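You operate a simulated robot arm through the tools that you are given. There is no shell and no other tool.

The job below is to be done with a simulated robot arm. You get a single attempt, and the scene is never put back.

Task
Torque both bolts of the cap at L15 to 30 Nm.
Fine: use the torque wrench from the low table and put it back; the stand stays locked.

It is judged by the outcome, as a careful person would: the job done as asked, and still so three seconds after it is handed in. It fails if anything else is knocked over, pushed out of place, dropped, spilled or broken. A push-on lid holds only when it is set on centred and level and pressed home; a screw cap is set on level and turned clockwise until tight.

Robot
A 7-joint arm with a two-finger parallel gripper, fixed in place. Base frame: the origin is on the floor under the middle of its stand, x ahead of it, y to its left, z up. Lengths are in mm, angles in rad, forces in N, time in s.
With the tool pointing down near the work surface it reaches from about 100 to 860 mm from the base axis. Its first joint turns from -2.007 to 2.007 rad. Payload 3.91 kg.
Tool frame: the origin (TCP) lies between the finger pads and is the grasp point; the fingertips stand 30 mm ahead of it; z points along the fingers, y is the line along which they close. Largest opening 110 mm; finger width 20, thickness 10; the body of the gripper, 48 by 112 mm, starts 55 mm behind the TCP.
Orientation is that of the tool frame in the base frame, as a unit quaternion [w, x, y, z]. With the fingers straight down and closing along the base's y, the tool's x points along the base's -x, its y along +y and its z along -z.

Tools
- The arm moves only by the tool nudge_tool. Its argument "deltas" is a list of rows, each a list of 7 numbers: the shift along the tool's x, y, z in units of 500 mm (1.0 is 500 mm), then the turn, a rotation vector about the tool's x, y, z in units of 45 degrees (1.0 is 45 degrees), then the opening, from 0 (shut) to 1 (fully open). In form: [[tx, ty, tz, wx, wy, wz, grip], ...]. A call has 1 to 20 rows; each row is the pose to reach, as a shift and turn from the pose commanded when the call began, along the tool's axes at that moment. A call with a number of a shift or a turn outside -1 to 1 is refused whole. Each row takes 0.2 s and may step no farther than 50 mm and 0.15 rad from the row before; otherwise, or with a gripper value out of range, the whole call is refused. A pose out of reach is approached as far as the arm can. The call stops where the force on the tool passes 50 N (or 10 N more than at its start, if that is more) or the arm is blocked; 0.2 s more then pass. Each finger travels about 153 mm/s and halts on what it meets, pressing with about 21 N; the grip force reading is that of the motor and also rises with nothing between the fingers. The clock runs only during rows and for 0.2 s after the last one: add rows that repeat a pose to give the fingers time. It gives the time, the measured TCP pose, the force on the tool (base axes), the opening and the grip force at its end, in the units of the frame above (readings bear some noise), with the torque about the TCP (base axes, N m) and any sound that the robot's microphone picked up.
- Cameras (640 x 400 px; columns grow to the right, rows downward): "scene" is fixed at [50.5, 499.8, 1470.3]; the picture's right is [-0.57, -0.82, 0.00], its down [-0.43, 0.29, -0.85] and it looks along [0.70, -0.48, -0.52] (base axes); focal length 332 px, centre (320, 200). "wrist" rides on the gripper at [72, 17, -103] in the tool frame; the picture's right is [-0.23, 0.97, 0.00], its down [-0.76, -0.18, -0.62] and it looks along [-0.61, -0.14, 0.78] (tool axes); focal length 222 px, centre (320, 200). There is no depth. A picture from a camera that has moved, and an enlarged one, comes with that camera's place and axes in the base frame and with its lens.
- camera(camera): a new picture of that camera. No time passes.
- move_column(by): slides the trunk up (or, below 0, down) by that many mm; the arm rides with it, the base frame stays. It gives what a move gives, with no picture.
- zoom(camera, box): a new picture of the part [left, top, right, bottom] of that camera's present view, enlarged. No time passes.
- hand_in(): hands the job in; it is judged then, once.

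Places have to be worked out from the pictures, the camera data and where the tool is seen. Open the gripper and draw the arm clear of the work before you hand the job in, unless the task says otherwise.

The tools are called after ">>>" as name(argument=value, ...) on one line, values as JSON. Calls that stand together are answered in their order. nudge_tool: Moves the arm, as the interface text tells. Its arguments: {"type":"object","properties":{"deltas":{"type":"array"}},"required":["deltas"]} The other tools are called the same way: move_column (by) moves the trunk up or down; camera (camera) takes a picture; zoom (camera, box) takes an enlarged picture of a part of a camera's view; hand_in () hands the job in.

At the start:

```text
t: 0.0
tool_pos: [519.3, 155.8, 1212.9]
tool_rot: [0.0, 0.001, 1.0, 0.0]
force: [0.4, -1.0, -1.1]
wrist_torque: [0.0, 0.0, 0.02]
opening: 110.0
grasp_force: 0.1
trunk travel left (down, up): [-800.0, 190.0]
```

scene: 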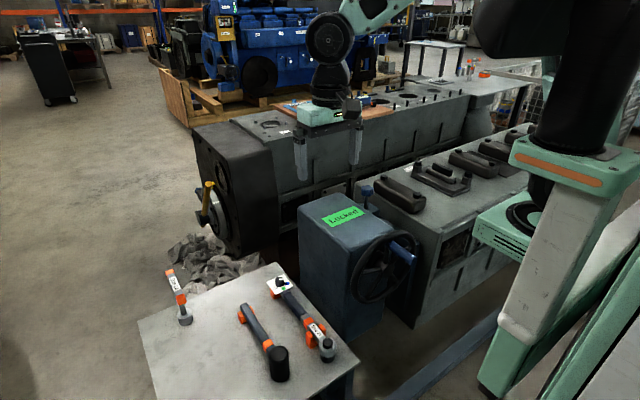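
wrist: 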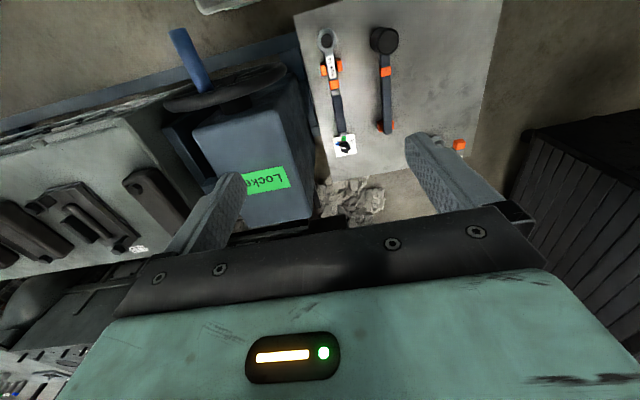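

I start by looking closely at the table tools, the stand and the row of caps before moving anything.

>>> zoom(camera="scene", box=[130, 240, 370, 400])

>>> zoom(camera="scene", box=[350, 110, 550, 235])

>>> zoom(camera="scene", box=[290, 170, 450, 270])

>>> zoom(camera="wrist", box=[290, 0, 510, 170])

>>> zoom(camera="wrist", box=[0, 100, 240, 280])

```text
2.50 times, centred on (250, 320) of scene
camera zoom: at [50.5, 499.8, 1470.3], right [-0.57, -0.82, 0.0], down [-0.43, 0.29, -0.85], along [0.7, -0.48, -0.52], focal length 830 px, centre (495, -100)
```

zoom: 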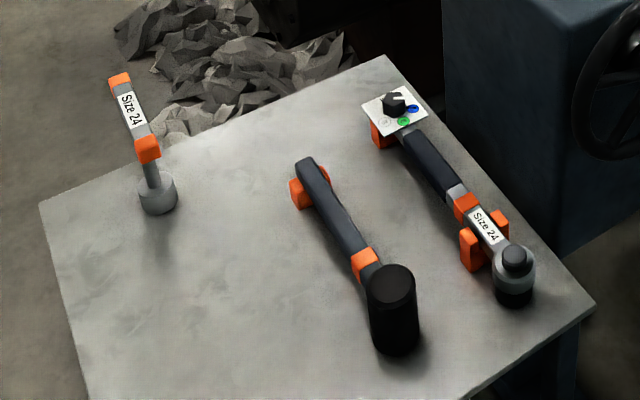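

```text
3.20 times, centred on (450, 172) of scene
camera zoom: at [50.5, 499.8, 1470.3], right [-0.57, -0.82, 0.0], down [-0.43, 0.29, -0.85], along [0.7, -0.48, -0.52], focal length 1063 px, centre (-96, 288)
```

zoom: 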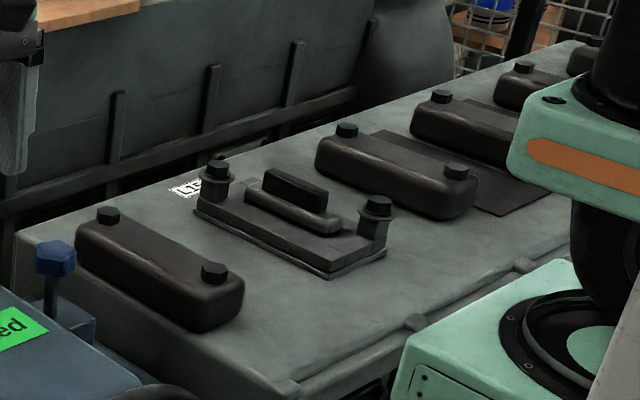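

```text
4.00 times, centred on (370, 220) of scene
camera zoom: at [50.5, 499.8, 1470.3], right [-0.57, -0.82, 0.0], down [-0.43, 0.29, -0.85], along [0.7, -0.48, -0.52], focal length 1328 px, centre (120, 120)
```

zoom: 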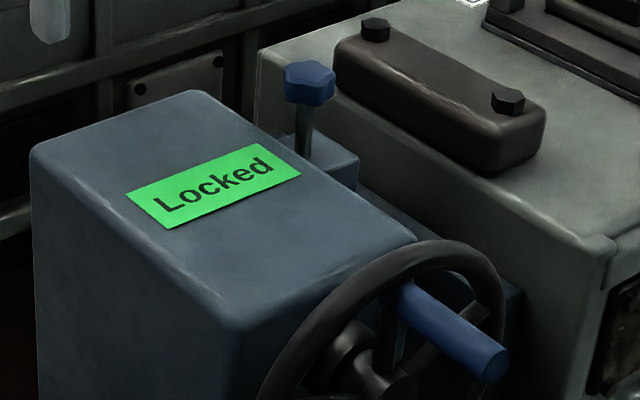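

```text
2.35 times, centred on (400, 85) of wrist
camera zoom: at [446.7, 173.3, 1315.7], right [0.23, 0.97, 0.0], down [0.76, -0.18, 0.62], along [0.61, -0.14, -0.78], focal length 523 px, centre (132, 471)
```

zoom: 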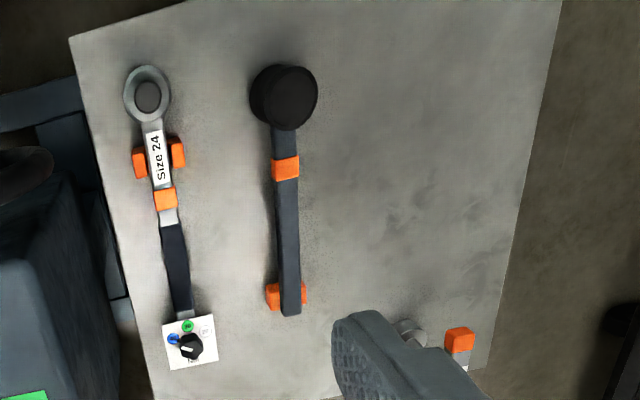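

```text
2.22 times, centred on (120, 190) of wrist
camera zoom: at [446.7, 173.3, 1315.7], right [0.23, 0.97, 0.0], down [0.76, -0.18, 0.62], along [0.61, -0.14, -0.78], focal length 494 px, centre (764, 222)
```

zoom: 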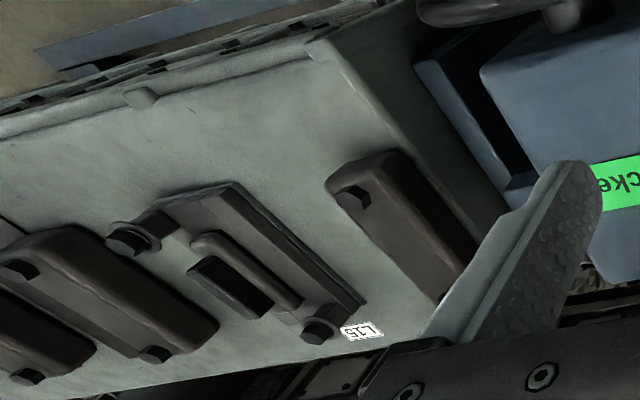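

The torque wrench runs along x at about y=181, from its head near (481,181,709) to the dial near (735,181,715). The L15 bolts look to be near (782,-448,935) and (615,-522,940). I'll bring the wrist camera down toward the dial to read it, staying well above the table.

>>> nudge_tool(deltas=[[-0.03, 0.02, 0.08, 0, 0, 0, 1], [-0.06, 0.03, 0.16, 0, 0, 0, 1], [-0.09, 0.04, 0.24, 0, 0, 0, 1], [-0.12, 0.05, 0.32, 0, 0, 0, 1], [-0.14, 0.06, 0.4, 0, 0, 0, 1], [-0.16, 0.07, 0.48, 0, 0, 0, 1], [-0.18, 0.08, 0.56, 0, 0, 0, 1], [-0.2, 0.09, 0.64, 0, 0, 0, 1], [-0.21, 0.1, 0.7, 0, 0, 0, 1]])

>>> camera(camera="wrist")

>>> camera(camera="scene")

```text
t: 2.0
tool_pos: [623.5, 205.4, 862.6]
tool_rot: [0.001, 0.001, 1.0, 0.0]
force: [0.2, 0.4, 0.4]
wrist_torque: [0.01, -0.02, 0.02]
opening: 110.0
grasp_force: 0.0
trunk travel left (down, up): [-800.0, 190.0]
```

```text
taken
camera wrist: at [551.0, 222.9, 965.2], right [0.23, 0.97, 0.0], down [0.76, -0.18, 0.62], along [0.61, -0.14, -0.78], focal length 222 px, centre (320, 200)
```

wrist: 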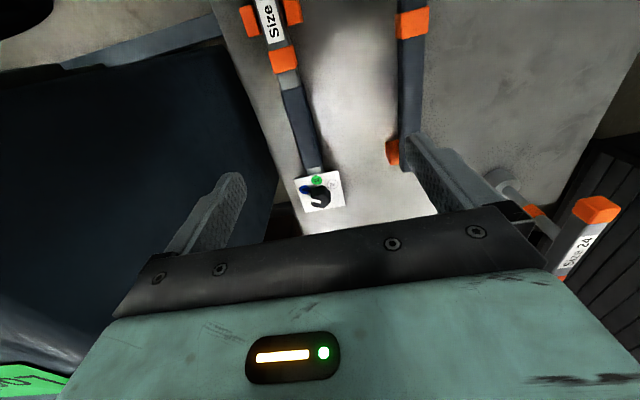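

```text
taken
```

scene: 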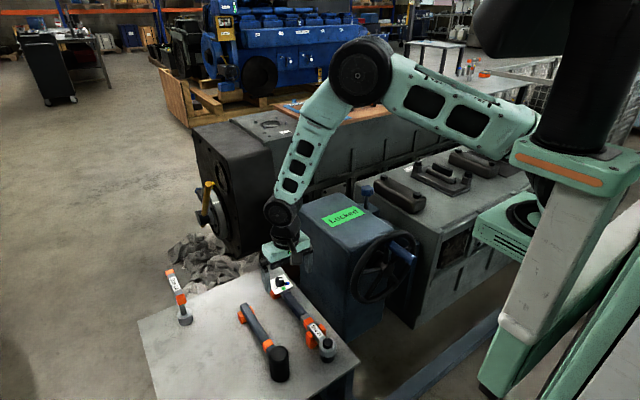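

The dial card is in view; I zoom onto it to read the marks.

>>> zoom(camera="wrist", box=[288, 165, 352, 215])

>>> zoom(camera="wrist", box=[220, 0, 380, 120])

>>> zoom(camera="scene", box=[255, 265, 345, 365])

```text
8.00 times, centred on (320, 190) of wrist
camera zoom: at [551.0, 222.9, 965.2], right [0.23, 0.97, 0.0], down [0.76, -0.18, 0.62], along [0.61, -0.14, -0.78], focal length 1777 px, centre (320, 280)
```

zoom: 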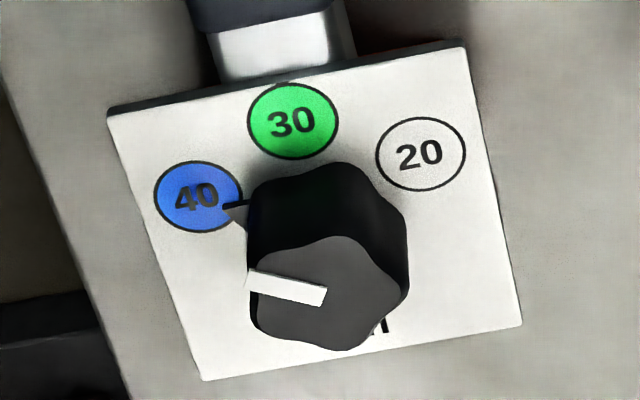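

```text
3.33 times, centred on (300, 60) of wrist
camera zoom: at [551.0, 222.9, 965.2], right [0.23, 0.97, 0.0], down [0.76, -0.18, 0.62], along [0.61, -0.14, -0.78], focal length 740 px, centre (387, 667)
```

zoom: 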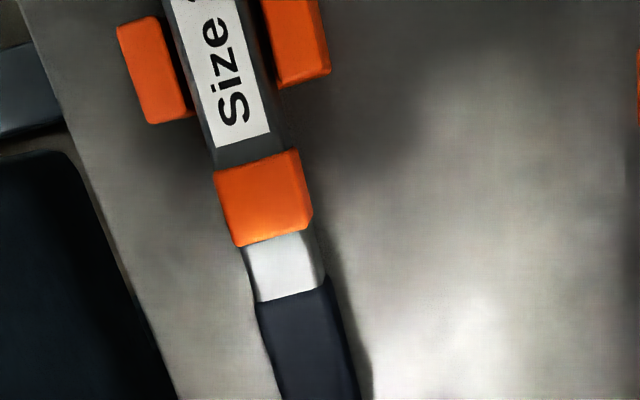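

```text
4.00 times, centred on (300, 315) of scene
camera zoom: at [50.5, 499.8, 1470.3], right [-0.57, -0.82, 0.0], down [-0.43, 0.29, -0.85], along [0.7, -0.48, -0.52], focal length 1328 px, centre (400, -260)
```

zoom: 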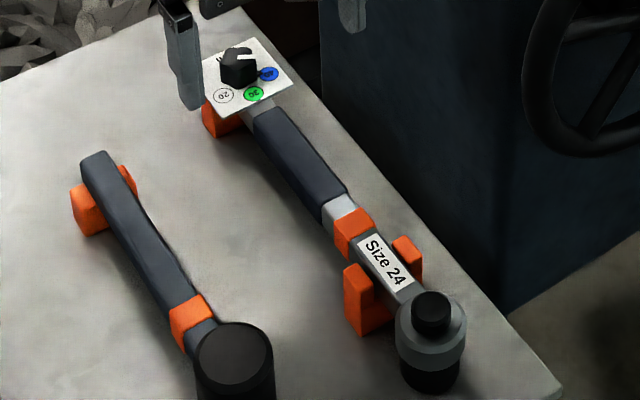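

The dial is set to 40 and has to be turned to 30, about 60° clockwise from above. I estimate the knob axis near (741,179); I'll move for a closer second view to fix its height by parallax.

>>> nudge_tool(deltas=[[-0.08, -0.01, 0.05, 0, 0, 0, 1], [-0.154, -0.01, 0.125, 0, 0, 0, 1]])

>>> camera(camera="wrist")

>>> zoom(camera="wrist", box=[265, 130, 361, 190])

>>> zoom(camera="scene", box=[250, 235, 330, 300])

```text
refused: row 2 steps farther than a row can; nothing moved
```

```text
taken
camera wrist: at [551.0, 222.9, 965.2], right [0.23, 0.97, 0.0], down [0.76, -0.18, 0.62], along [0.61, -0.14, -0.78], focal length 222 px, centre (320, 200)
```

wrist: 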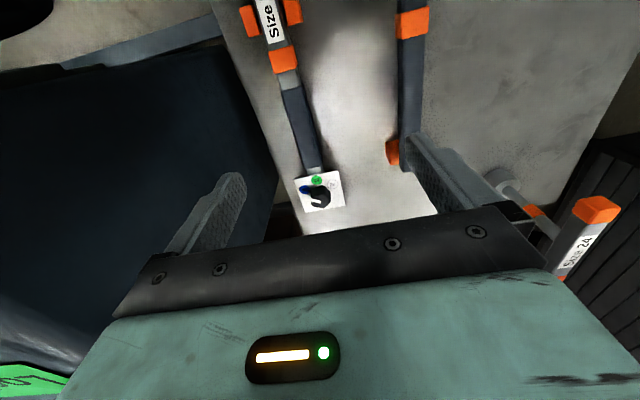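

```text
6.67 times, centred on (313, 160) of wrist
camera zoom: at [551.0, 222.9, 965.2], right [0.23, 0.97, 0.0], down [0.76, -0.18, 0.62], along [0.61, -0.14, -0.78], focal length 1481 px, centre (367, 467)
```

zoom: 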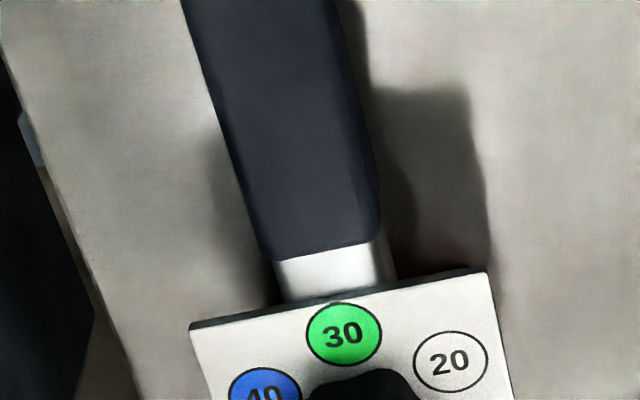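

```text
6.15 times, centred on (290, 268) of scene
camera zoom: at [50.5, 499.8, 1470.3], right [-0.57, -0.82, 0.0], down [-0.43, 0.29, -0.85], along [0.7, -0.48, -0.52], focal length 2044 px, centre (505, -215)
```

zoom: 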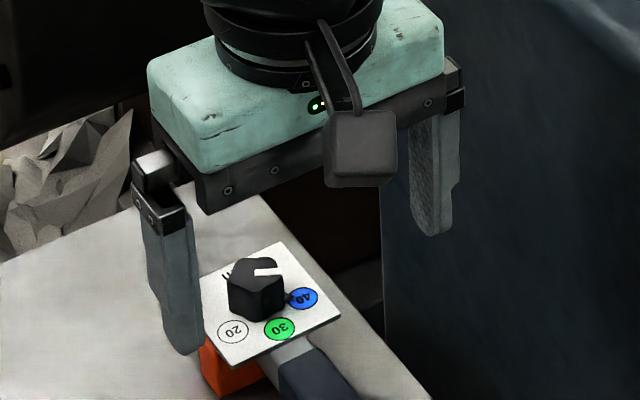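

The call was refused because a step was too long. I split it into smaller rows and repeat.

>>> nudge_tool(deltas=[[-0.06, -0.01, 0.04, 0, 0, 0, 1], [-0.11, -0.01, 0.08, 0, 0, 0, 1], [-0.154, -0.01, 0.125, 0, 0, 0, 1]])

>>> camera(camera="wrist")

>>> zoom(camera="wrist", box=[265, 130, 361, 190])

>>> zoom(camera="scene", box=[250, 235, 330, 300])

```text
t: 2.8
tool_pos: [700.3, 200.5, 800.4]
tool_rot: [0.001, 0.0, 1.0, 0.0]
force: [-0.4, 0.2, 0.1]
wrist_torque: [-0.03, -0.01, -0.02]
opening: 109.9
grasp_force: 0.0
trunk travel left (down, up): [-800.0, 190.0]
```

```text
taken
camera wrist: at [628.2, 217.5, 903.6], right [0.23, 0.97, 0.0], down [0.76, -0.18, 0.62], along [0.61, -0.14, -0.78], focal length 222 px, centre (320, 200)
```

wrist: 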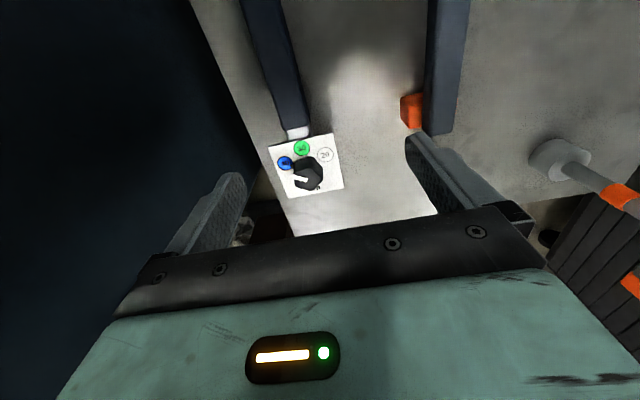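

```text
6.67 times, centred on (313, 160) of wrist
camera zoom: at [628.2, 217.5, 903.6], right [0.23, 0.97, 0.0], down [0.76, -0.18, 0.62], along [0.61, -0.14, -0.78], focal length 1481 px, centre (367, 467)
```

zoom: 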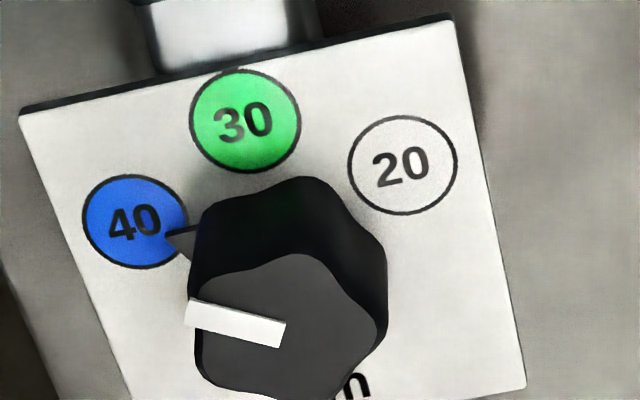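

```text
6.15 times, centred on (290, 268) of scene
camera zoom: at [50.5, 499.8, 1470.3], right [-0.57, -0.82, 0.0], down [-0.43, 0.29, -0.85], along [0.7, -0.48, -0.52], focal length 2044 px, centre (505, -215)
```

zoom: 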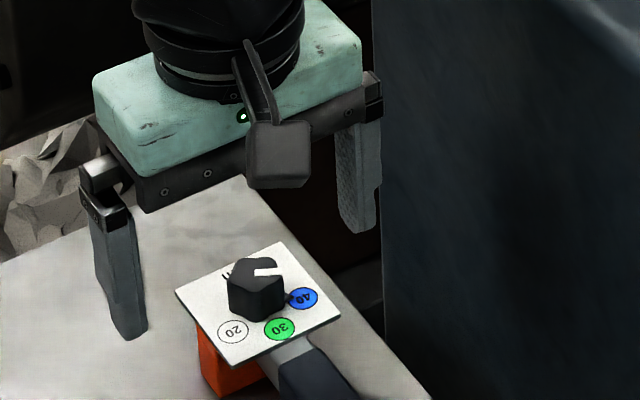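

By parallax the card top is at z≈712, the knob axis at (736,180), and the knob about 26 mm wide with its top near z≈732. I'll turn the gripper about 60° counter-clockwise above the knob, so the pointer sits between the fingers, with the opening narrowed.

>>> nudge_tool(deltas=[[-0.02, -0.01, 0.0, 0, 0, -0.1667, 0.6], [-0.04, -0.02, 0.0, 0, 0, -0.3333, 0.6], [-0.06, -0.03, 0.01, 0, 0, -0.5, 0.6], [-0.0704, -0.0404, 0.0208, 0, 0, -0.6667, 0.6]])

>>> nudge_tool(deltas=[[0, 0, 0, 0, 0, -0.1667, 0.6], [0, 0, 0, 0, 0, -0.3333, 0.6], [0, 0, 0, 0, 0, -0.5, 0.6], [0, 0, 0, 0, 0, -0.6667, 0.6]])

>>> camera(camera="wrist")

>>> zoom(camera="scene", box=[250, 235, 330, 300])

```text
t: 3.8
tool_pos: [736.8, 180.8, 791.0]
tool_rot: [-0.001, -0.26, 0.966, 0.0]
force: [-0.1, -0.9, 0.6]
wrist_torque: [0.01, 0.03, -0.03]
opening: 66.0
grasp_force: 0.1
trunk travel left (down, up): [-800.0, 190.0]
```

```text
t: 4.8
tool_pos: [736.6, 180.4, 790.0]
tool_rot: [0.0, -0.501, 0.865, 0.0]
force: [0.0, 0.4, 0.2]
wrist_torque: [0.02, -0.01, -0.06]
opening: 66.0
grasp_force: 0.0
trunk travel left (down, up): [-800.0, 190.0]
```

```text
taken
camera wrist: at [685.7, 126.4, 892.9], right [-0.73, 0.68, 0.0], down [0.53, 0.57, 0.62], along [0.43, 0.46, -0.78], focal length 222 px, centre (320, 200)
```

wrist: 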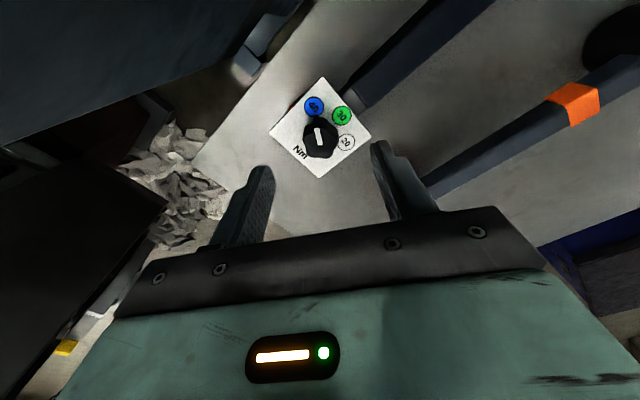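

```text
6.15 times, centred on (290, 268) of scene
camera zoom: at [50.5, 499.8, 1470.3], right [-0.57, -0.82, 0.0], down [-0.43, 0.29, -0.85], along [0.7, -0.48, -0.52], focal length 2044 px, centre (505, -215)
```

zoom: 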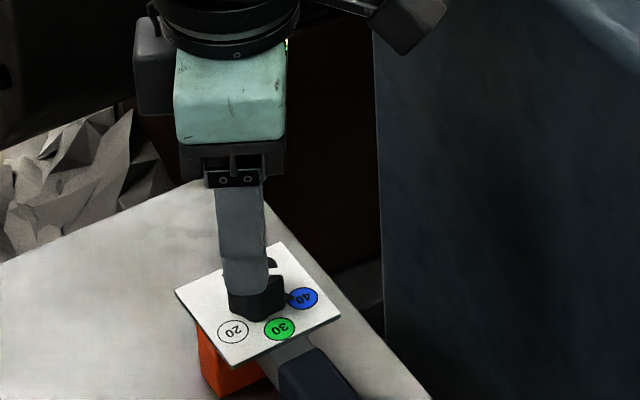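

The gripper is turned 60° above the knob. I zoom in to check the knob's position before descending.

>>> zoom(camera="wrist", box=[256, 66, 384, 186])

```text
3.33 times, centred on (320, 126) of wrist
camera zoom: at [685.7, 126.4, 892.9], right [-0.73, 0.68, 0.0], down [0.53, 0.57, 0.62], along [0.43, 0.46, -0.78], focal length 740 px, centre (320, 447)
```

zoom: 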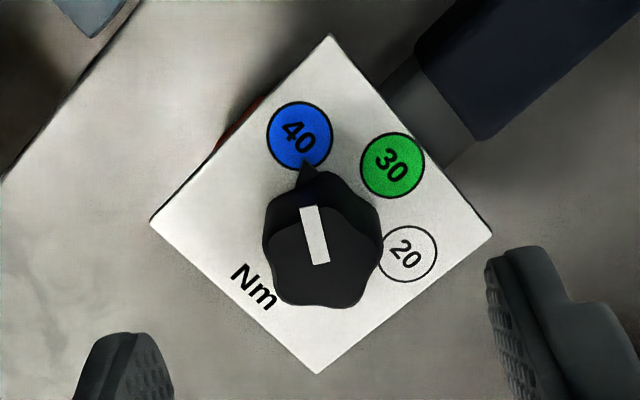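

The card centre again computes to (735.8,180.7), so the gripper is centred on the knob. I descend until the fingertips are about 4 mm above the card and close on the knob.

>>> nudge_tool(deltas=[[0, 0, 0.03, 0, 0, 0, 0.6], [0, 0, 0.06, 0, 0, 0, 0.6], [0, 0, 0.088, 0, 0, 0, 0.6]])

>>> nudge_tool(deltas=[[0, 0, 0, 0, 0, 0, 0.35], [0, 0, 0, 0, 0, 0, 0.15], [0, 0, 0, 0, 0, 0, 0.15]])

>>> zoom(camera="wrist", box=[240, 40, 440, 180])

>>> zoom(camera="scene", box=[250, 235, 330, 300])

```text
t: 5.6
tool_pos: [736.0, 180.4, 746.1]
tool_rot: [0.001, -0.5, 0.866, 0.001]
force: [0.3, 0.3, 0.1]
wrist_torque: [0.01, 0.0, 0.05]
opening: 65.9
grasp_force: 0.1
trunk travel left (down, up): [-800.0, 190.0]
```

```text
t: 6.4
tool_pos: [736.0, 181.3, 744.8]
tool_rot: [0.0, -0.501, 0.866, 0.0]
force: [-0.3, 0.7, -0.7]
wrist_torque: [0.03, -0.03, -0.01]
opening: 25.6
grasp_force: 21.1
trunk travel left (down, up): [-800.0, 190.0]
```

```text
2.86 times, centred on (340, 110) of wrist
camera zoom: at [685.3, 127.0, 848.7], right [-0.73, 0.68, 0.0], down [0.54, 0.57, 0.62], along [0.43, 0.45, -0.78], focal length 635 px, centre (263, 457)
```

zoom: 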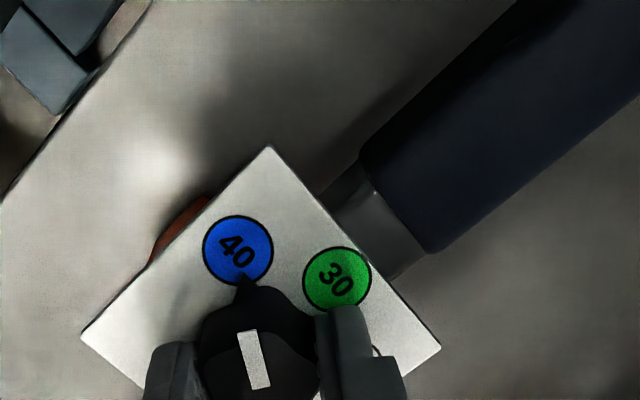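

```text
6.15 times, centred on (290, 268) of scene
camera zoom: at [50.5, 499.8, 1470.3], right [-0.57, -0.82, 0.0], down [-0.43, 0.29, -0.85], along [0.7, -0.48, -0.52], focal length 2044 px, centre (505, -215)
```

zoom: 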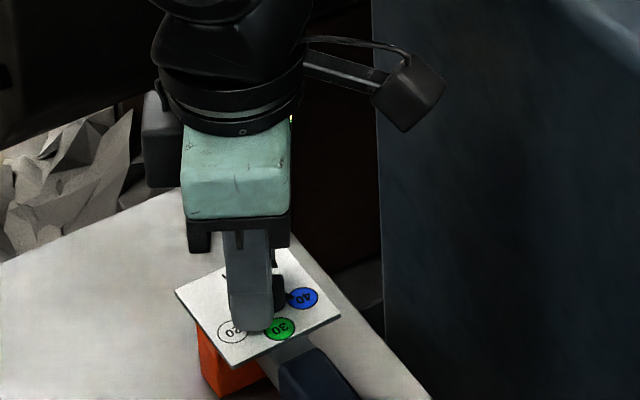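

The knob is held (25.6 mm, 21 N). I rotate it clockwise from above (positive about the tool's z), in two halves.

>>> nudge_tool(deltas=[[0, 0, 0, 0, 0, 0.1667, 0.1], [0, 0, 0, 0, 0, 0.3333, 0.1], [0, 0, 0, 0, 0, 0.5, 0.1], [0, 0, 0, 0, 0, 0.6667, 0.1], [0, 0, 0, 0, 0, 0.6667, 0.1]])

>>> zoom(camera="wrist", box=[240, 40, 440, 180])

>>> zoom(camera="scene", box=[250, 235, 330, 300])

```text
t: 7.6
tool_pos: [735.5, 180.2, 746.2]
tool_rot: [0.0, -0.258, 0.966, 0.0]
force: [0.1, 0.1, 0.9]
wrist_torque: [0.01, -0.02, -0.01]
opening: 25.5
grasp_force: 20.4
trunk travel left (down, up): [-800.0, 190.0]
```

```text
2.86 times, centred on (340, 110) of wrist
camera zoom: at [665.2, 159.5, 848.8], right [-0.29, 0.96, 0.0], down [0.75, 0.23, 0.62], along [0.6, 0.18, -0.78], focal length 635 px, centre (263, 457)
```

zoom: 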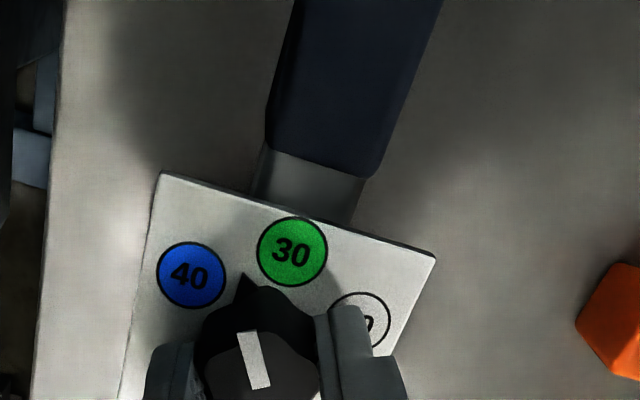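

```text
6.15 times, centred on (290, 268) of scene
camera zoom: at [50.5, 499.8, 1470.3], right [-0.57, -0.82, 0.0], down [-0.43, 0.29, -0.85], along [0.7, -0.48, -0.52], focal length 2044 px, centre (505, -215)
```

zoom: 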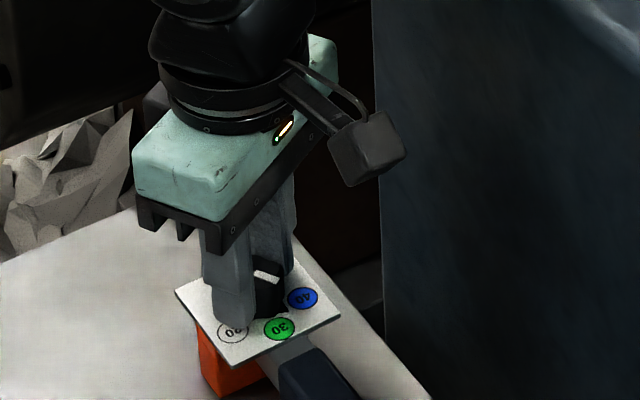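

The knob turns with the gripper and the pointer now sits halfway between 40 and 30. I turn the second half.

>>> nudge_tool(deltas=[[0, 0, 0, 0, 0, 0.1667, 0.1], [0, 0, 0, 0, 0, 0.3333, 0.1], [0, 0, 0, 0, 0, 0.5, 0.1], [0, 0, 0, 0, 0, 0.6667, 0.1], [0, 0, 0, 0, 0, 0.6667, 0.1]])

>>> zoom(camera="wrist", box=[240, 40, 440, 180])

```text
t: 8.8
tool_pos: [735.5, 180.2, 746.7]
tool_rot: [-0.001, 0.001, 1.0, 0.001]
force: [1.7, 0.6, 0.7]
wrist_torque: [0.0, -0.01, -0.02]
opening: 25.6
grasp_force: 20.9
trunk travel left (down, up): [-800.0, 190.0]
```

```text
2.86 times, centred on (340, 110) of wrist
camera zoom: at [664.1, 198.4, 848.7], right [0.23, 0.97, 0.0], down [0.76, -0.18, 0.62], along [0.61, -0.14, -0.78], focal length 635 px, centre (263, 457)
```

zoom: 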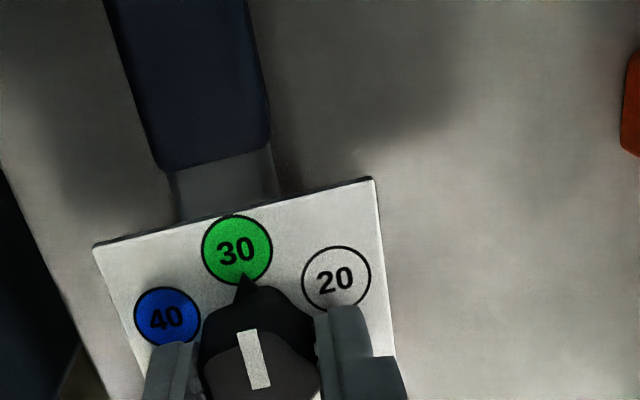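

The pointer is on 30. I release the knob, rise straight up, and back off to view the whole wrench.

>>> nudge_tool(deltas=[[0, 0, 0, 0, 0, 0, 0.3], [0, 0, 0, 0, 0, 0, 0.6], [0, 0, -0.06, 0, 0, 0, 0.6], [0, 0, -0.14, 0, 0, 0, 0.6], [0, 0, -0.22, 0, 0, 0, 0.6]])

>>> camera(camera="wrist")

>>> zoom(camera="wrist", box=[256, 60, 384, 160])

```text
t: 10.0
tool_pos: [737.5, 180.7, 855.2]
tool_rot: [0.0, 0.0, 1.0, 0.0]
force: [0.4, 0.7, -1.1]
wrist_torque: [-0.03, 0.03, -0.03]
opening: 66.3
grasp_force: 0.0
trunk travel left (down, up): [-800.0, 190.0]
```

```text
taken
camera wrist: at [664.6, 198.0, 958.6], right [0.23, 0.97, 0.0], down [0.76, -0.18, 0.62], along [0.61, -0.14, -0.78], focal length 222 px, centre (320, 200)
```

wrist: 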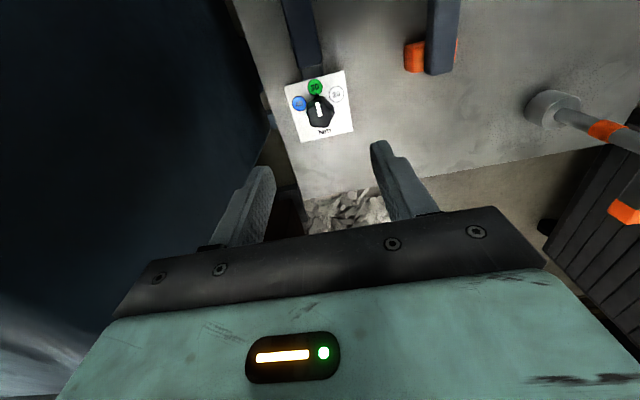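

```text
4.00 times, centred on (320, 110) of wrist
camera zoom: at [664.6, 198.0, 958.6], right [0.23, 0.97, 0.0], down [0.76, -0.18, 0.62], along [0.61, -0.14, -0.78], focal length 888 px, centre (320, 560)
```

zoom: 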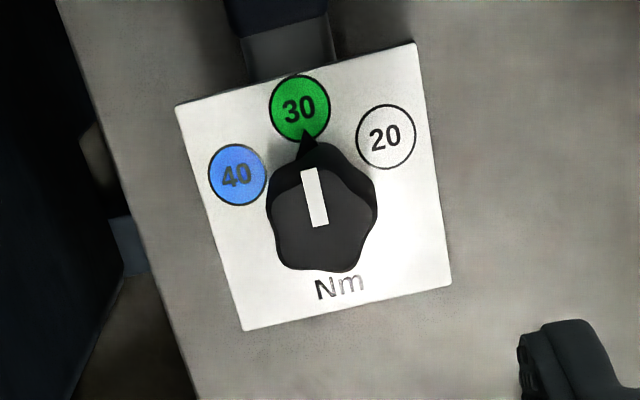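

The dial is set to 30. Now I move back over the wrench's head to measure the head, socket and cradle.

>>> nudge_tool(deltas=[[0.09, 0.01, 0, 0, 0, 0, 1], [0.18, 0.02, 0, 0, 0, 0, 1], [0.27, 0.03, 0, 0, 0, 0, 1], [0.36, 0.04, 0, 0, 0, 0, 1], [0.45, 0.04, 0, 0, 0, 0, 1], [0.514, 0.04, 0, 0, 0, 0, 1]])

>>> camera(camera="wrist")

>>> zoom(camera="wrist", box=[220, 50, 380, 200])

>>> zoom(camera="scene", box=[260, 265, 350, 375])

```text
t: 11.4
tool_pos: [479.9, 200.9, 855.7]
tool_rot: [0.0, 0.001, 1.0, -0.001]
force: [-0.4, -0.1, 0.0]
wrist_torque: [0.03, 0.0, 0.02]
opening: 110.0
grasp_force: 0.1
trunk travel left (down, up): [-800.0, 190.0]
```

```text
taken
camera wrist: at [408.4, 217.3, 959.7], right [0.23, 0.97, 0.0], down [0.76, -0.18, 0.62], along [0.61, -0.14, -0.78], focal length 222 px, centre (320, 200)
```

wrist: 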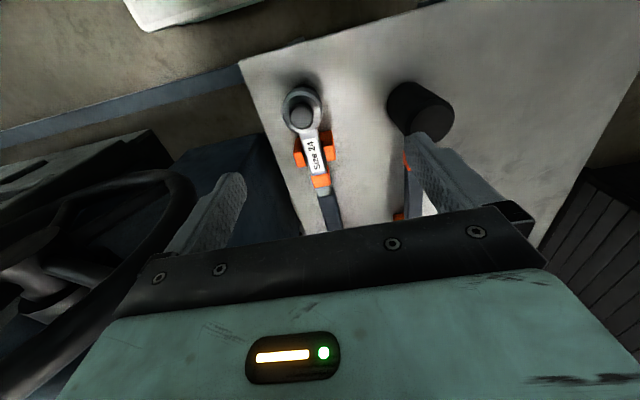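

```text
2.67 times, centred on (300, 125) of wrist
camera zoom: at [408.4, 217.3, 959.7], right [0.23, 0.97, 0.0], down [0.76, -0.18, 0.62], along [0.61, -0.14, -0.78], focal length 592 px, centre (373, 400)
```

zoom: 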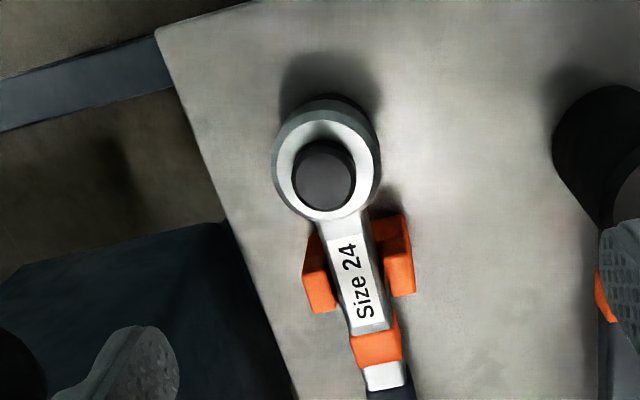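

```text
3.64 times, centred on (305, 320) of scene
camera zoom: at [50.5, 499.8, 1470.3], right [-0.57, -0.82, 0.0], down [-0.43, 0.29, -0.85], along [0.7, -0.48, -0.52], focal length 1208 px, centre (374, -236)
```

zoom: 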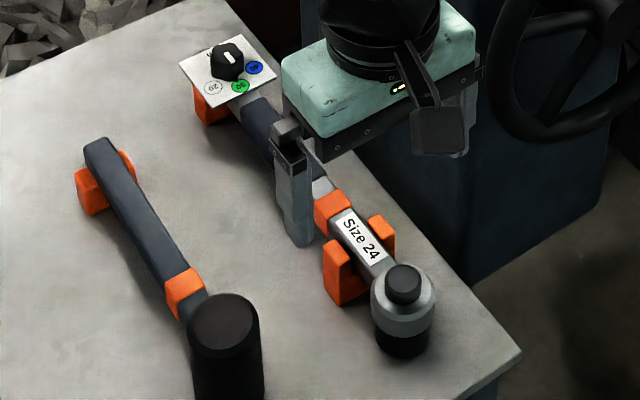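

The wrench head is centred near (480,180) with its top at z≈700, and the dark grip spans x≈595–696 and is about 23 mm wide. Before lifting it, I'll inspect the L15 bolts from above: first straight up, then sideways at safe height.

>>> nudge_tool(deltas=[[0, 0, -0.09, 0, 0, 0, 1], [0, 0, -0.18, 0, 0, 0, 1], [0, 0, -0.27, 0, 0, 0, 1], [0, 0, -0.36, 0, 0, 0, 1], [0, 0, -0.45, 0, 0, 0, 1], [0, 0, -0.5, 0, 0, 0, 1], [-0.02, -0.09, -0.5, 0, 0, 0, 1], [-0.04, -0.18, -0.5, 0, 0, 0, 1], [-0.06, -0.27, -0.5, 0, 0, 0, 1], [-0.08, -0.36, -0.5, 0, 0, 0, 1], [-0.1, -0.45, -0.5, 0, 0, 0, 1], [-0.12, -0.54, -0.5, 0, 0, 0, 1], [-0.13, -0.63, -0.5, 0, 0, 0, 1]])

>>> nudge_tool(deltas=[[-0.01, -0.09, 0, 0, 0, 0, 1], [-0.02, -0.18, 0, 0, 0, 0, 1], [-0.02, -0.27, 0, 0, 0, 0, 1], [-0.02, -0.36, 0, 0, 0, 0, 1], [-0.02, -0.45, 0, 0, 0, 0, 1], [-0.02, -0.54, 0, 0, 0, 0, 1], [-0.02, -0.63, 0, 0, 0, 0, 1], [-0.02, -0.68, 0, 0, 0, 0, 1]])

>>> camera(camera="wrist")

>>> camera(camera="scene")

```text
t: 14.2
tool_pos: [544.0, -113.7, 1106.6]
tool_rot: [-0.001, 0.0, 1.0, 0.0]
force: [0.1, 0.8, -0.4]
wrist_torque: [-0.03, 0.0, 0.0]
opening: 109.9
grasp_force: 0.1
trunk travel left (down, up): [-800.0, 190.0]
```

```text
t: 16.0
tool_pos: [553.4, -453.7, 1106.3]
tool_rot: [0.001, 0.0, 1.0, 0.0]
force: [0.1, 0.9, 0.9]
wrist_torque: [0.01, -0.03, -0.03]
opening: 109.9
grasp_force: 0.0
trunk travel left (down, up): [-800.0, 190.0]
```

```text
taken
camera wrist: at [481.1, -436.9, 1208.8], right [0.23, 0.97, 0.0], down [0.76, -0.18, 0.62], along [0.61, -0.14, -0.78], focal length 222 px, centre (320, 200)
```

wrist: 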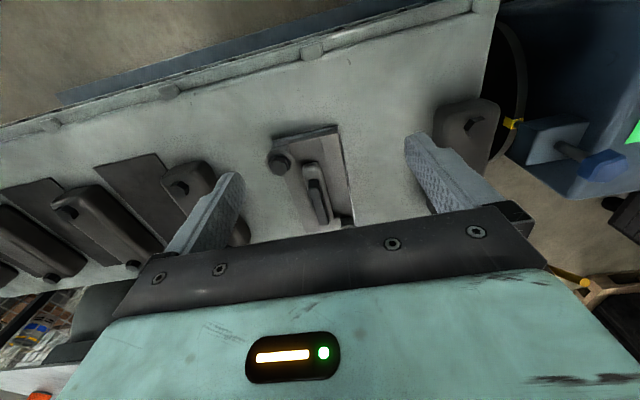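

```text
taken
```

scene: 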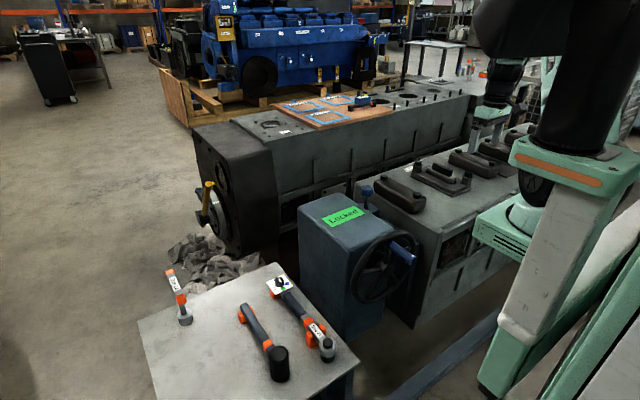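

Bolt B is visible here, while bolt A is hidden behind the gripper. I zoom on bolt B, then go 90 mm forward to see bolt A.

>>> zoom(camera="wrist", box=[230, 100, 390, 240])

>>> nudge_tool(deltas=[[-0.09, 0, 0, 0, 0, 0, 1], [-0.18, 0, 0, 0, 0, 0, 1], [-0.24, 0, 0, 0, 0, 0, 1]])

>>> camera(camera="wrist")

>>> zoom(camera="wrist", box=[220, 20, 400, 200])

```text
2.86 times, centred on (310, 170) of wrist
camera zoom: at [481.1, -436.9, 1208.8], right [0.23, 0.97, 0.0], down [0.76, -0.18, 0.62], along [0.61, -0.14, -0.78], focal length 635 px, centre (349, 286)
```

zoom: 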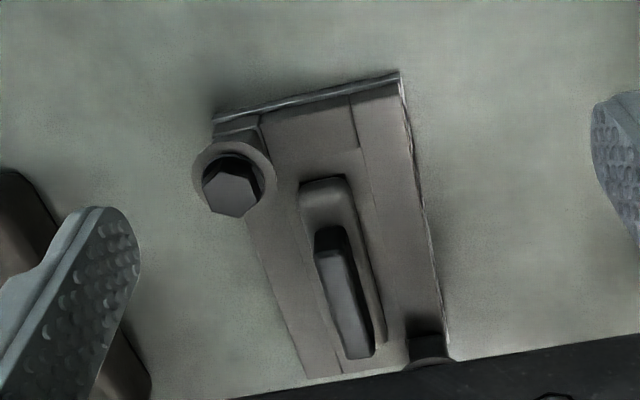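

```text
t: 16.8
tool_pos: [673.3, -454.5, 1108.2]
tool_rot: [0.0, 0.001, 1.0, 0.0]
force: [-0.7, -0.3, 0.7]
wrist_torque: [0.03, 0.0, 0.01]
opening: 110.2
grasp_force: 0.0
trunk travel left (down, up): [-800.0, 190.0]
```

```text
taken
camera wrist: at [601.9, -436.8, 1209.7], right [0.23, 0.97, 0.0], down [0.76, -0.18, 0.62], along [0.61, -0.14, -0.78], focal length 222 px, centre (320, 200)
```

wrist: 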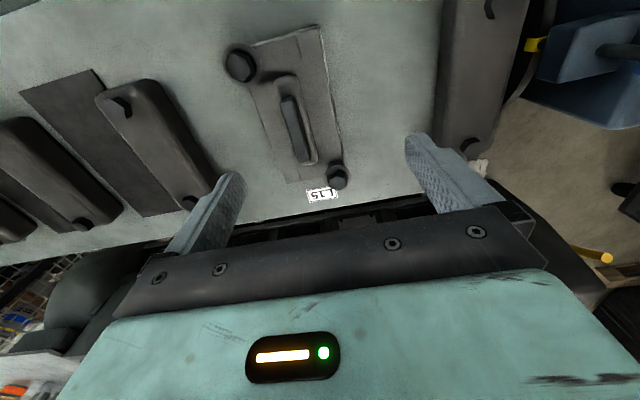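

```text
2.22 times, centred on (310, 110) of wrist
camera zoom: at [601.9, -436.8, 1209.7], right [0.23, 0.97, 0.0], down [0.76, -0.18, 0.62], along [0.61, -0.14, -0.78], focal length 494 px, centre (342, 400)
```

zoom: 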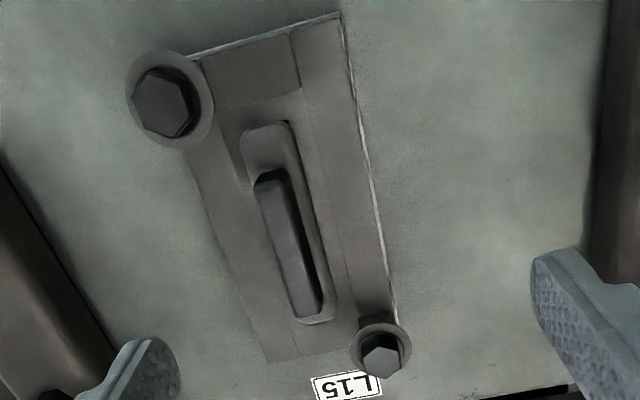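

Bolt B's top computes to about (617.5,-525.5,946) and the cap lies along x from about 604 to 780. I move a little forward and lower for a second, closer view of bolt A.

>>> nudge_tool(deltas=[[-0.03, 0.02, 0.06, 0, 0, 0, 1], [-0.054, 0.028, 0.116, 0, 0, 0, 1]])

>>> zoom(camera="wrist", box=[220, 0, 480, 210])

>>> zoom(camera="wrist", box=[290, 150, 370, 220])

>>> zoom(camera="wrist", box=[180, 0, 280, 90])

>>> zoom(camera="scene", box=[390, 130, 510, 215])

```text
t: 17.4
tool_pos: [700.6, -440.9, 1048.8]
tool_rot: [-0.001, 0.001, 1.0, 0.0]
force: [0.5, -0.1, 1.0]
wrist_torque: [0.0, -0.01, 0.01]
opening: 109.8
grasp_force: 0.1
trunk travel left (down, up): [-800.0, 190.0]
```

```text
1.90 times, centred on (350, 105) of wrist
camera zoom: at [628.5, -422.8, 1151.4], right [0.23, 0.97, 0.0], down [0.76, -0.18, 0.62], along [0.61, -0.14, -0.78], focal length 423 px, centre (263, 381)
```

zoom: 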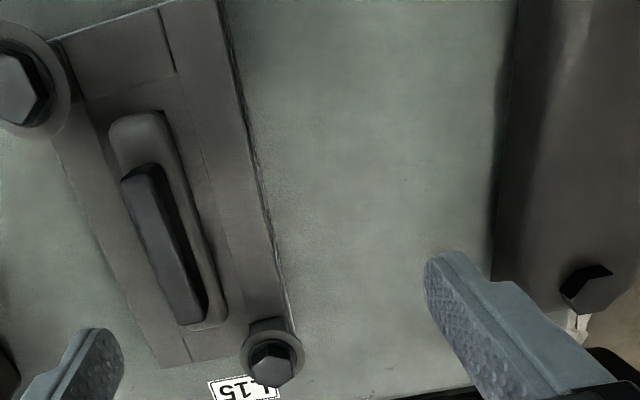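

```text
5.71 times, centred on (330, 185) of wrist
camera zoom: at [628.5, -422.8, 1151.4], right [0.23, 0.97, 0.0], down [0.76, -0.18, 0.62], along [0.61, -0.14, -0.78], focal length 1269 px, centre (263, 286)
```

zoom: 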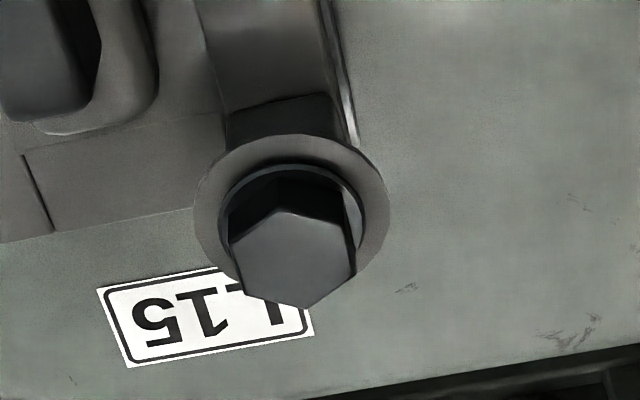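

```text
4.44 times, centred on (230, 45) of wrist
camera zoom: at [628.5, -422.8, 1151.4], right [0.23, 0.97, 0.0], down [0.76, -0.18, 0.62], along [0.61, -0.14, -0.78], focal length 987 px, centre (720, 889)
```

zoom: 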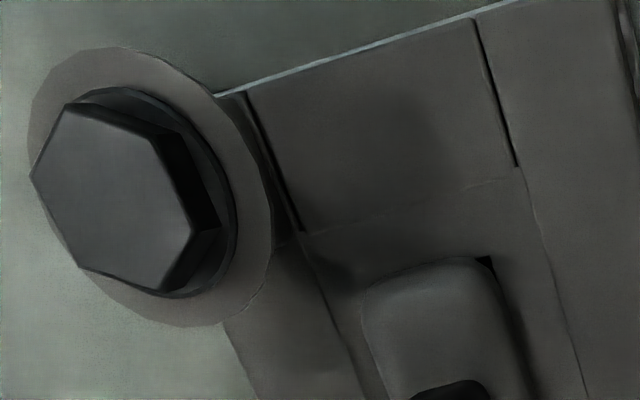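

```text
4.71 times, centred on (450, 172) of scene
camera zoom: at [50.5, 499.8, 1470.3], right [-0.57, -0.82, 0.0], down [-0.43, 0.29, -0.85], along [0.7, -0.48, -0.52], focal length 1563 px, centre (-292, 329)
```

zoom: 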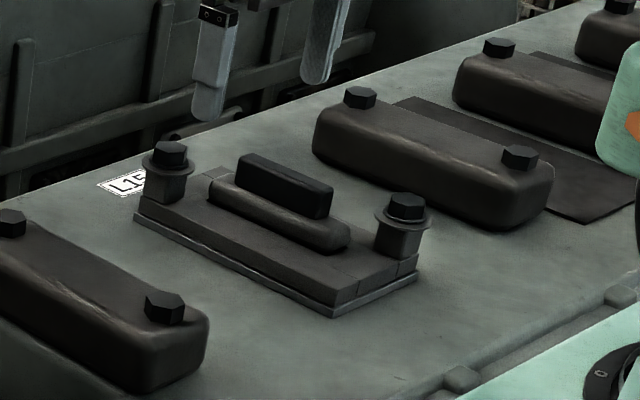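

Both bolt heads are plain hexes on pillars with washers. To work on them I'd like the wrench handle pointing back toward the robot, which needs the gripper flipped 180° when picking it up. I'll test here, in free space, how far the wrist turns.

>>> nudge_tool(deltas=[[0, 0, 0, 0, 0, -0.163, 1], [0, 0, 0, 0, 0, -0.326, 1], [0, 0, 0, 0, 0, -0.489, 1], [0, 0, 0, 0, 0, -0.652, 1], [0, 0, 0, 0, 0, -0.815, 1], [0, 0, 0, 0, 0, -0.978, 1]])

>>> nudge_tool(deltas=[[0, 0, 0, 0, 0, -0.163, 1], [0, 0, 0, 0, 0, -0.326, 1], [0, 0, 0, 0, 0, -0.489, 1], [0, 0, 0, 0, 0, -0.652, 1], [0, 0, 0, 0, 0, -0.815, 1], [0, 0, 0, 0, 0, -0.978, 1]])

>>> camera(camera="wrist")

>>> camera(camera="scene")

```text
t: 18.8
tool_pos: [699.7, -439.5, 1047.5]
tool_rot: [0.0, -0.375, 0.927, -0.001]
force: [0.6, 0.2, 0.3]
wrist_torque: [-0.02, -0.03, 0.01]
opening: 109.9
grasp_force: 0.0
trunk travel left (down, up): [-800.0, 190.0]
```

```text
t: 20.2
tool_pos: [701.5, -440.6, 1048.6]
tool_rot: [0.0, -0.695, 0.719, 0.0]
force: [-0.1, 0.3, 0.8]
wrist_torque: [-0.02, -0.04, -0.01]
opening: 110.1
grasp_force: 0.1
trunk travel left (down, up): [-800.0, 190.0]
```

```text
taken
camera wrist: at [681.4, -512.0, 1151.1], right [-0.97, 0.26, 0.0], down [0.2, 0.76, 0.62], along [0.16, 0.6, -0.78], focal length 222 px, centre (320, 200)
```

wrist: 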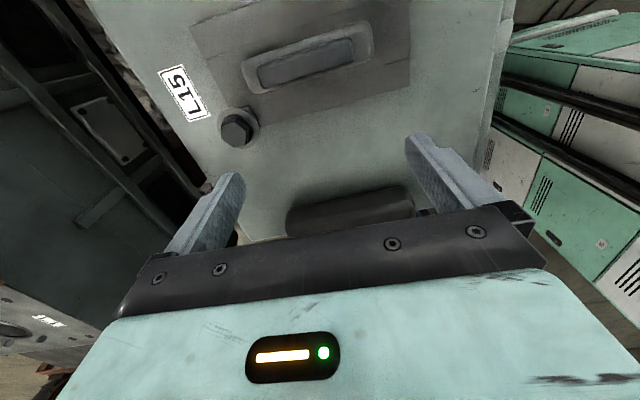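

```text
taken
```

scene: 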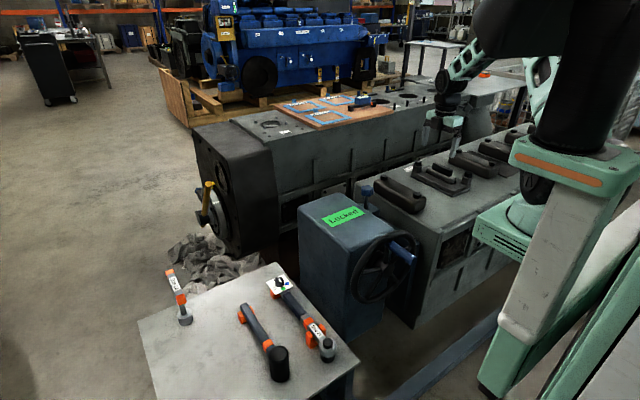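

At 88° it still tracks exactly. I zoom on bolt A from this direction for its position, then continue the wrist test another 44°.

>>> zoom(camera="wrist", box=[190, 90, 290, 180])

>>> nudge_tool(deltas=[[0, 0, 0, 0, 0, -0.163, 1], [0, 0, 0, 0, 0, -0.326, 1], [0, 0, 0, 0, 0, -0.489, 1], [0, 0, 0, 0, 0, -0.652, 1], [0, 0, 0, 0, 0, -0.815, 1], [0, 0, 0, 0, 0, -0.978, 1]])

>>> camera(camera="wrist")

>>> zoom(camera="wrist", box=[180, 10, 300, 110])

```text
4.44 times, centred on (240, 135) of wrist
camera zoom: at [681.4, -512.0, 1151.1], right [-0.97, 0.26, 0.0], down [0.2, 0.76, 0.62], along [0.16, 0.6, -0.78], focal length 987 px, centre (676, 489)
```

zoom: 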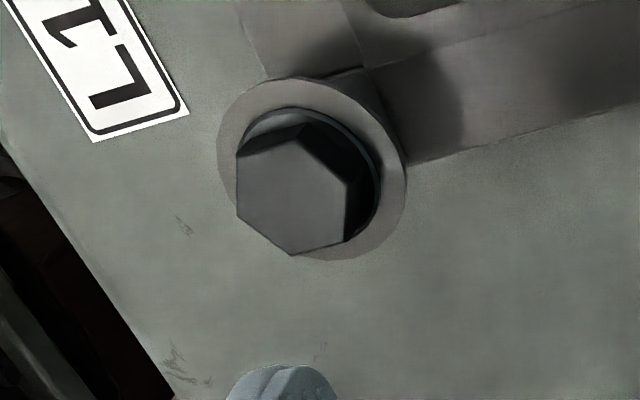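

```text
t: 21.6
tool_pos: [700.3, -441.0, 1049.1]
tool_rot: [0.001, 0.914, -0.406, 0.0]
force: [0.2, -0.9, 0.3]
wrist_torque: [0.02, 0.03, 0.01]
opening: 109.8
grasp_force: 0.1
trunk travel left (down, up): [-800.0, 190.0]
```

```text
taken
camera wrist: at [736.9, -505.5, 1151.0], right [-0.88, -0.48, 0.0], down [-0.38, 0.68, 0.62], along [-0.3, 0.55, -0.78], focal length 222 px, centre (320, 200)
```

wrist: 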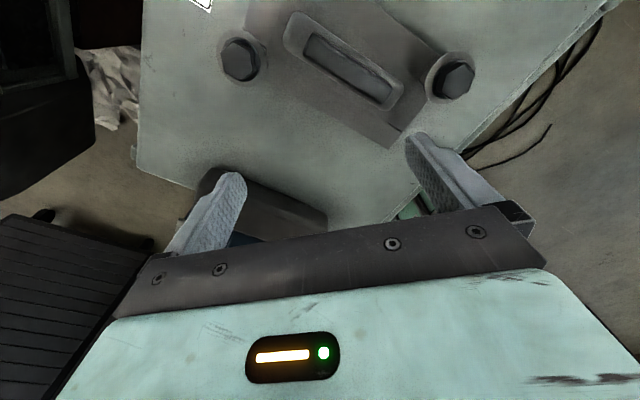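

```text
4.00 times, centred on (240, 60) of wrist
camera zoom: at [736.9, -505.5, 1151.0], right [-0.88, -0.48, 0.0], down [-0.38, 0.68, 0.62], along [-0.3, 0.55, -0.78], focal length 888 px, centre (640, 760)
```

zoom: 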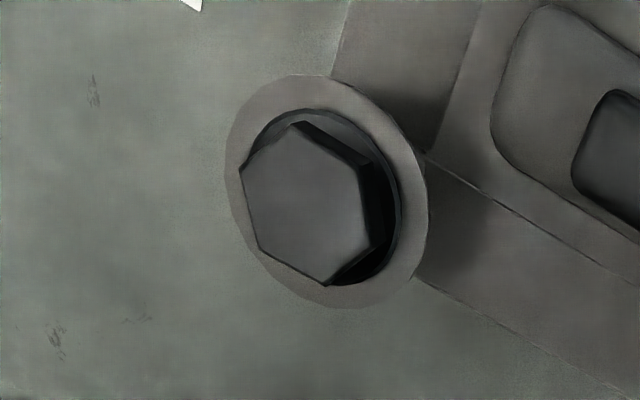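

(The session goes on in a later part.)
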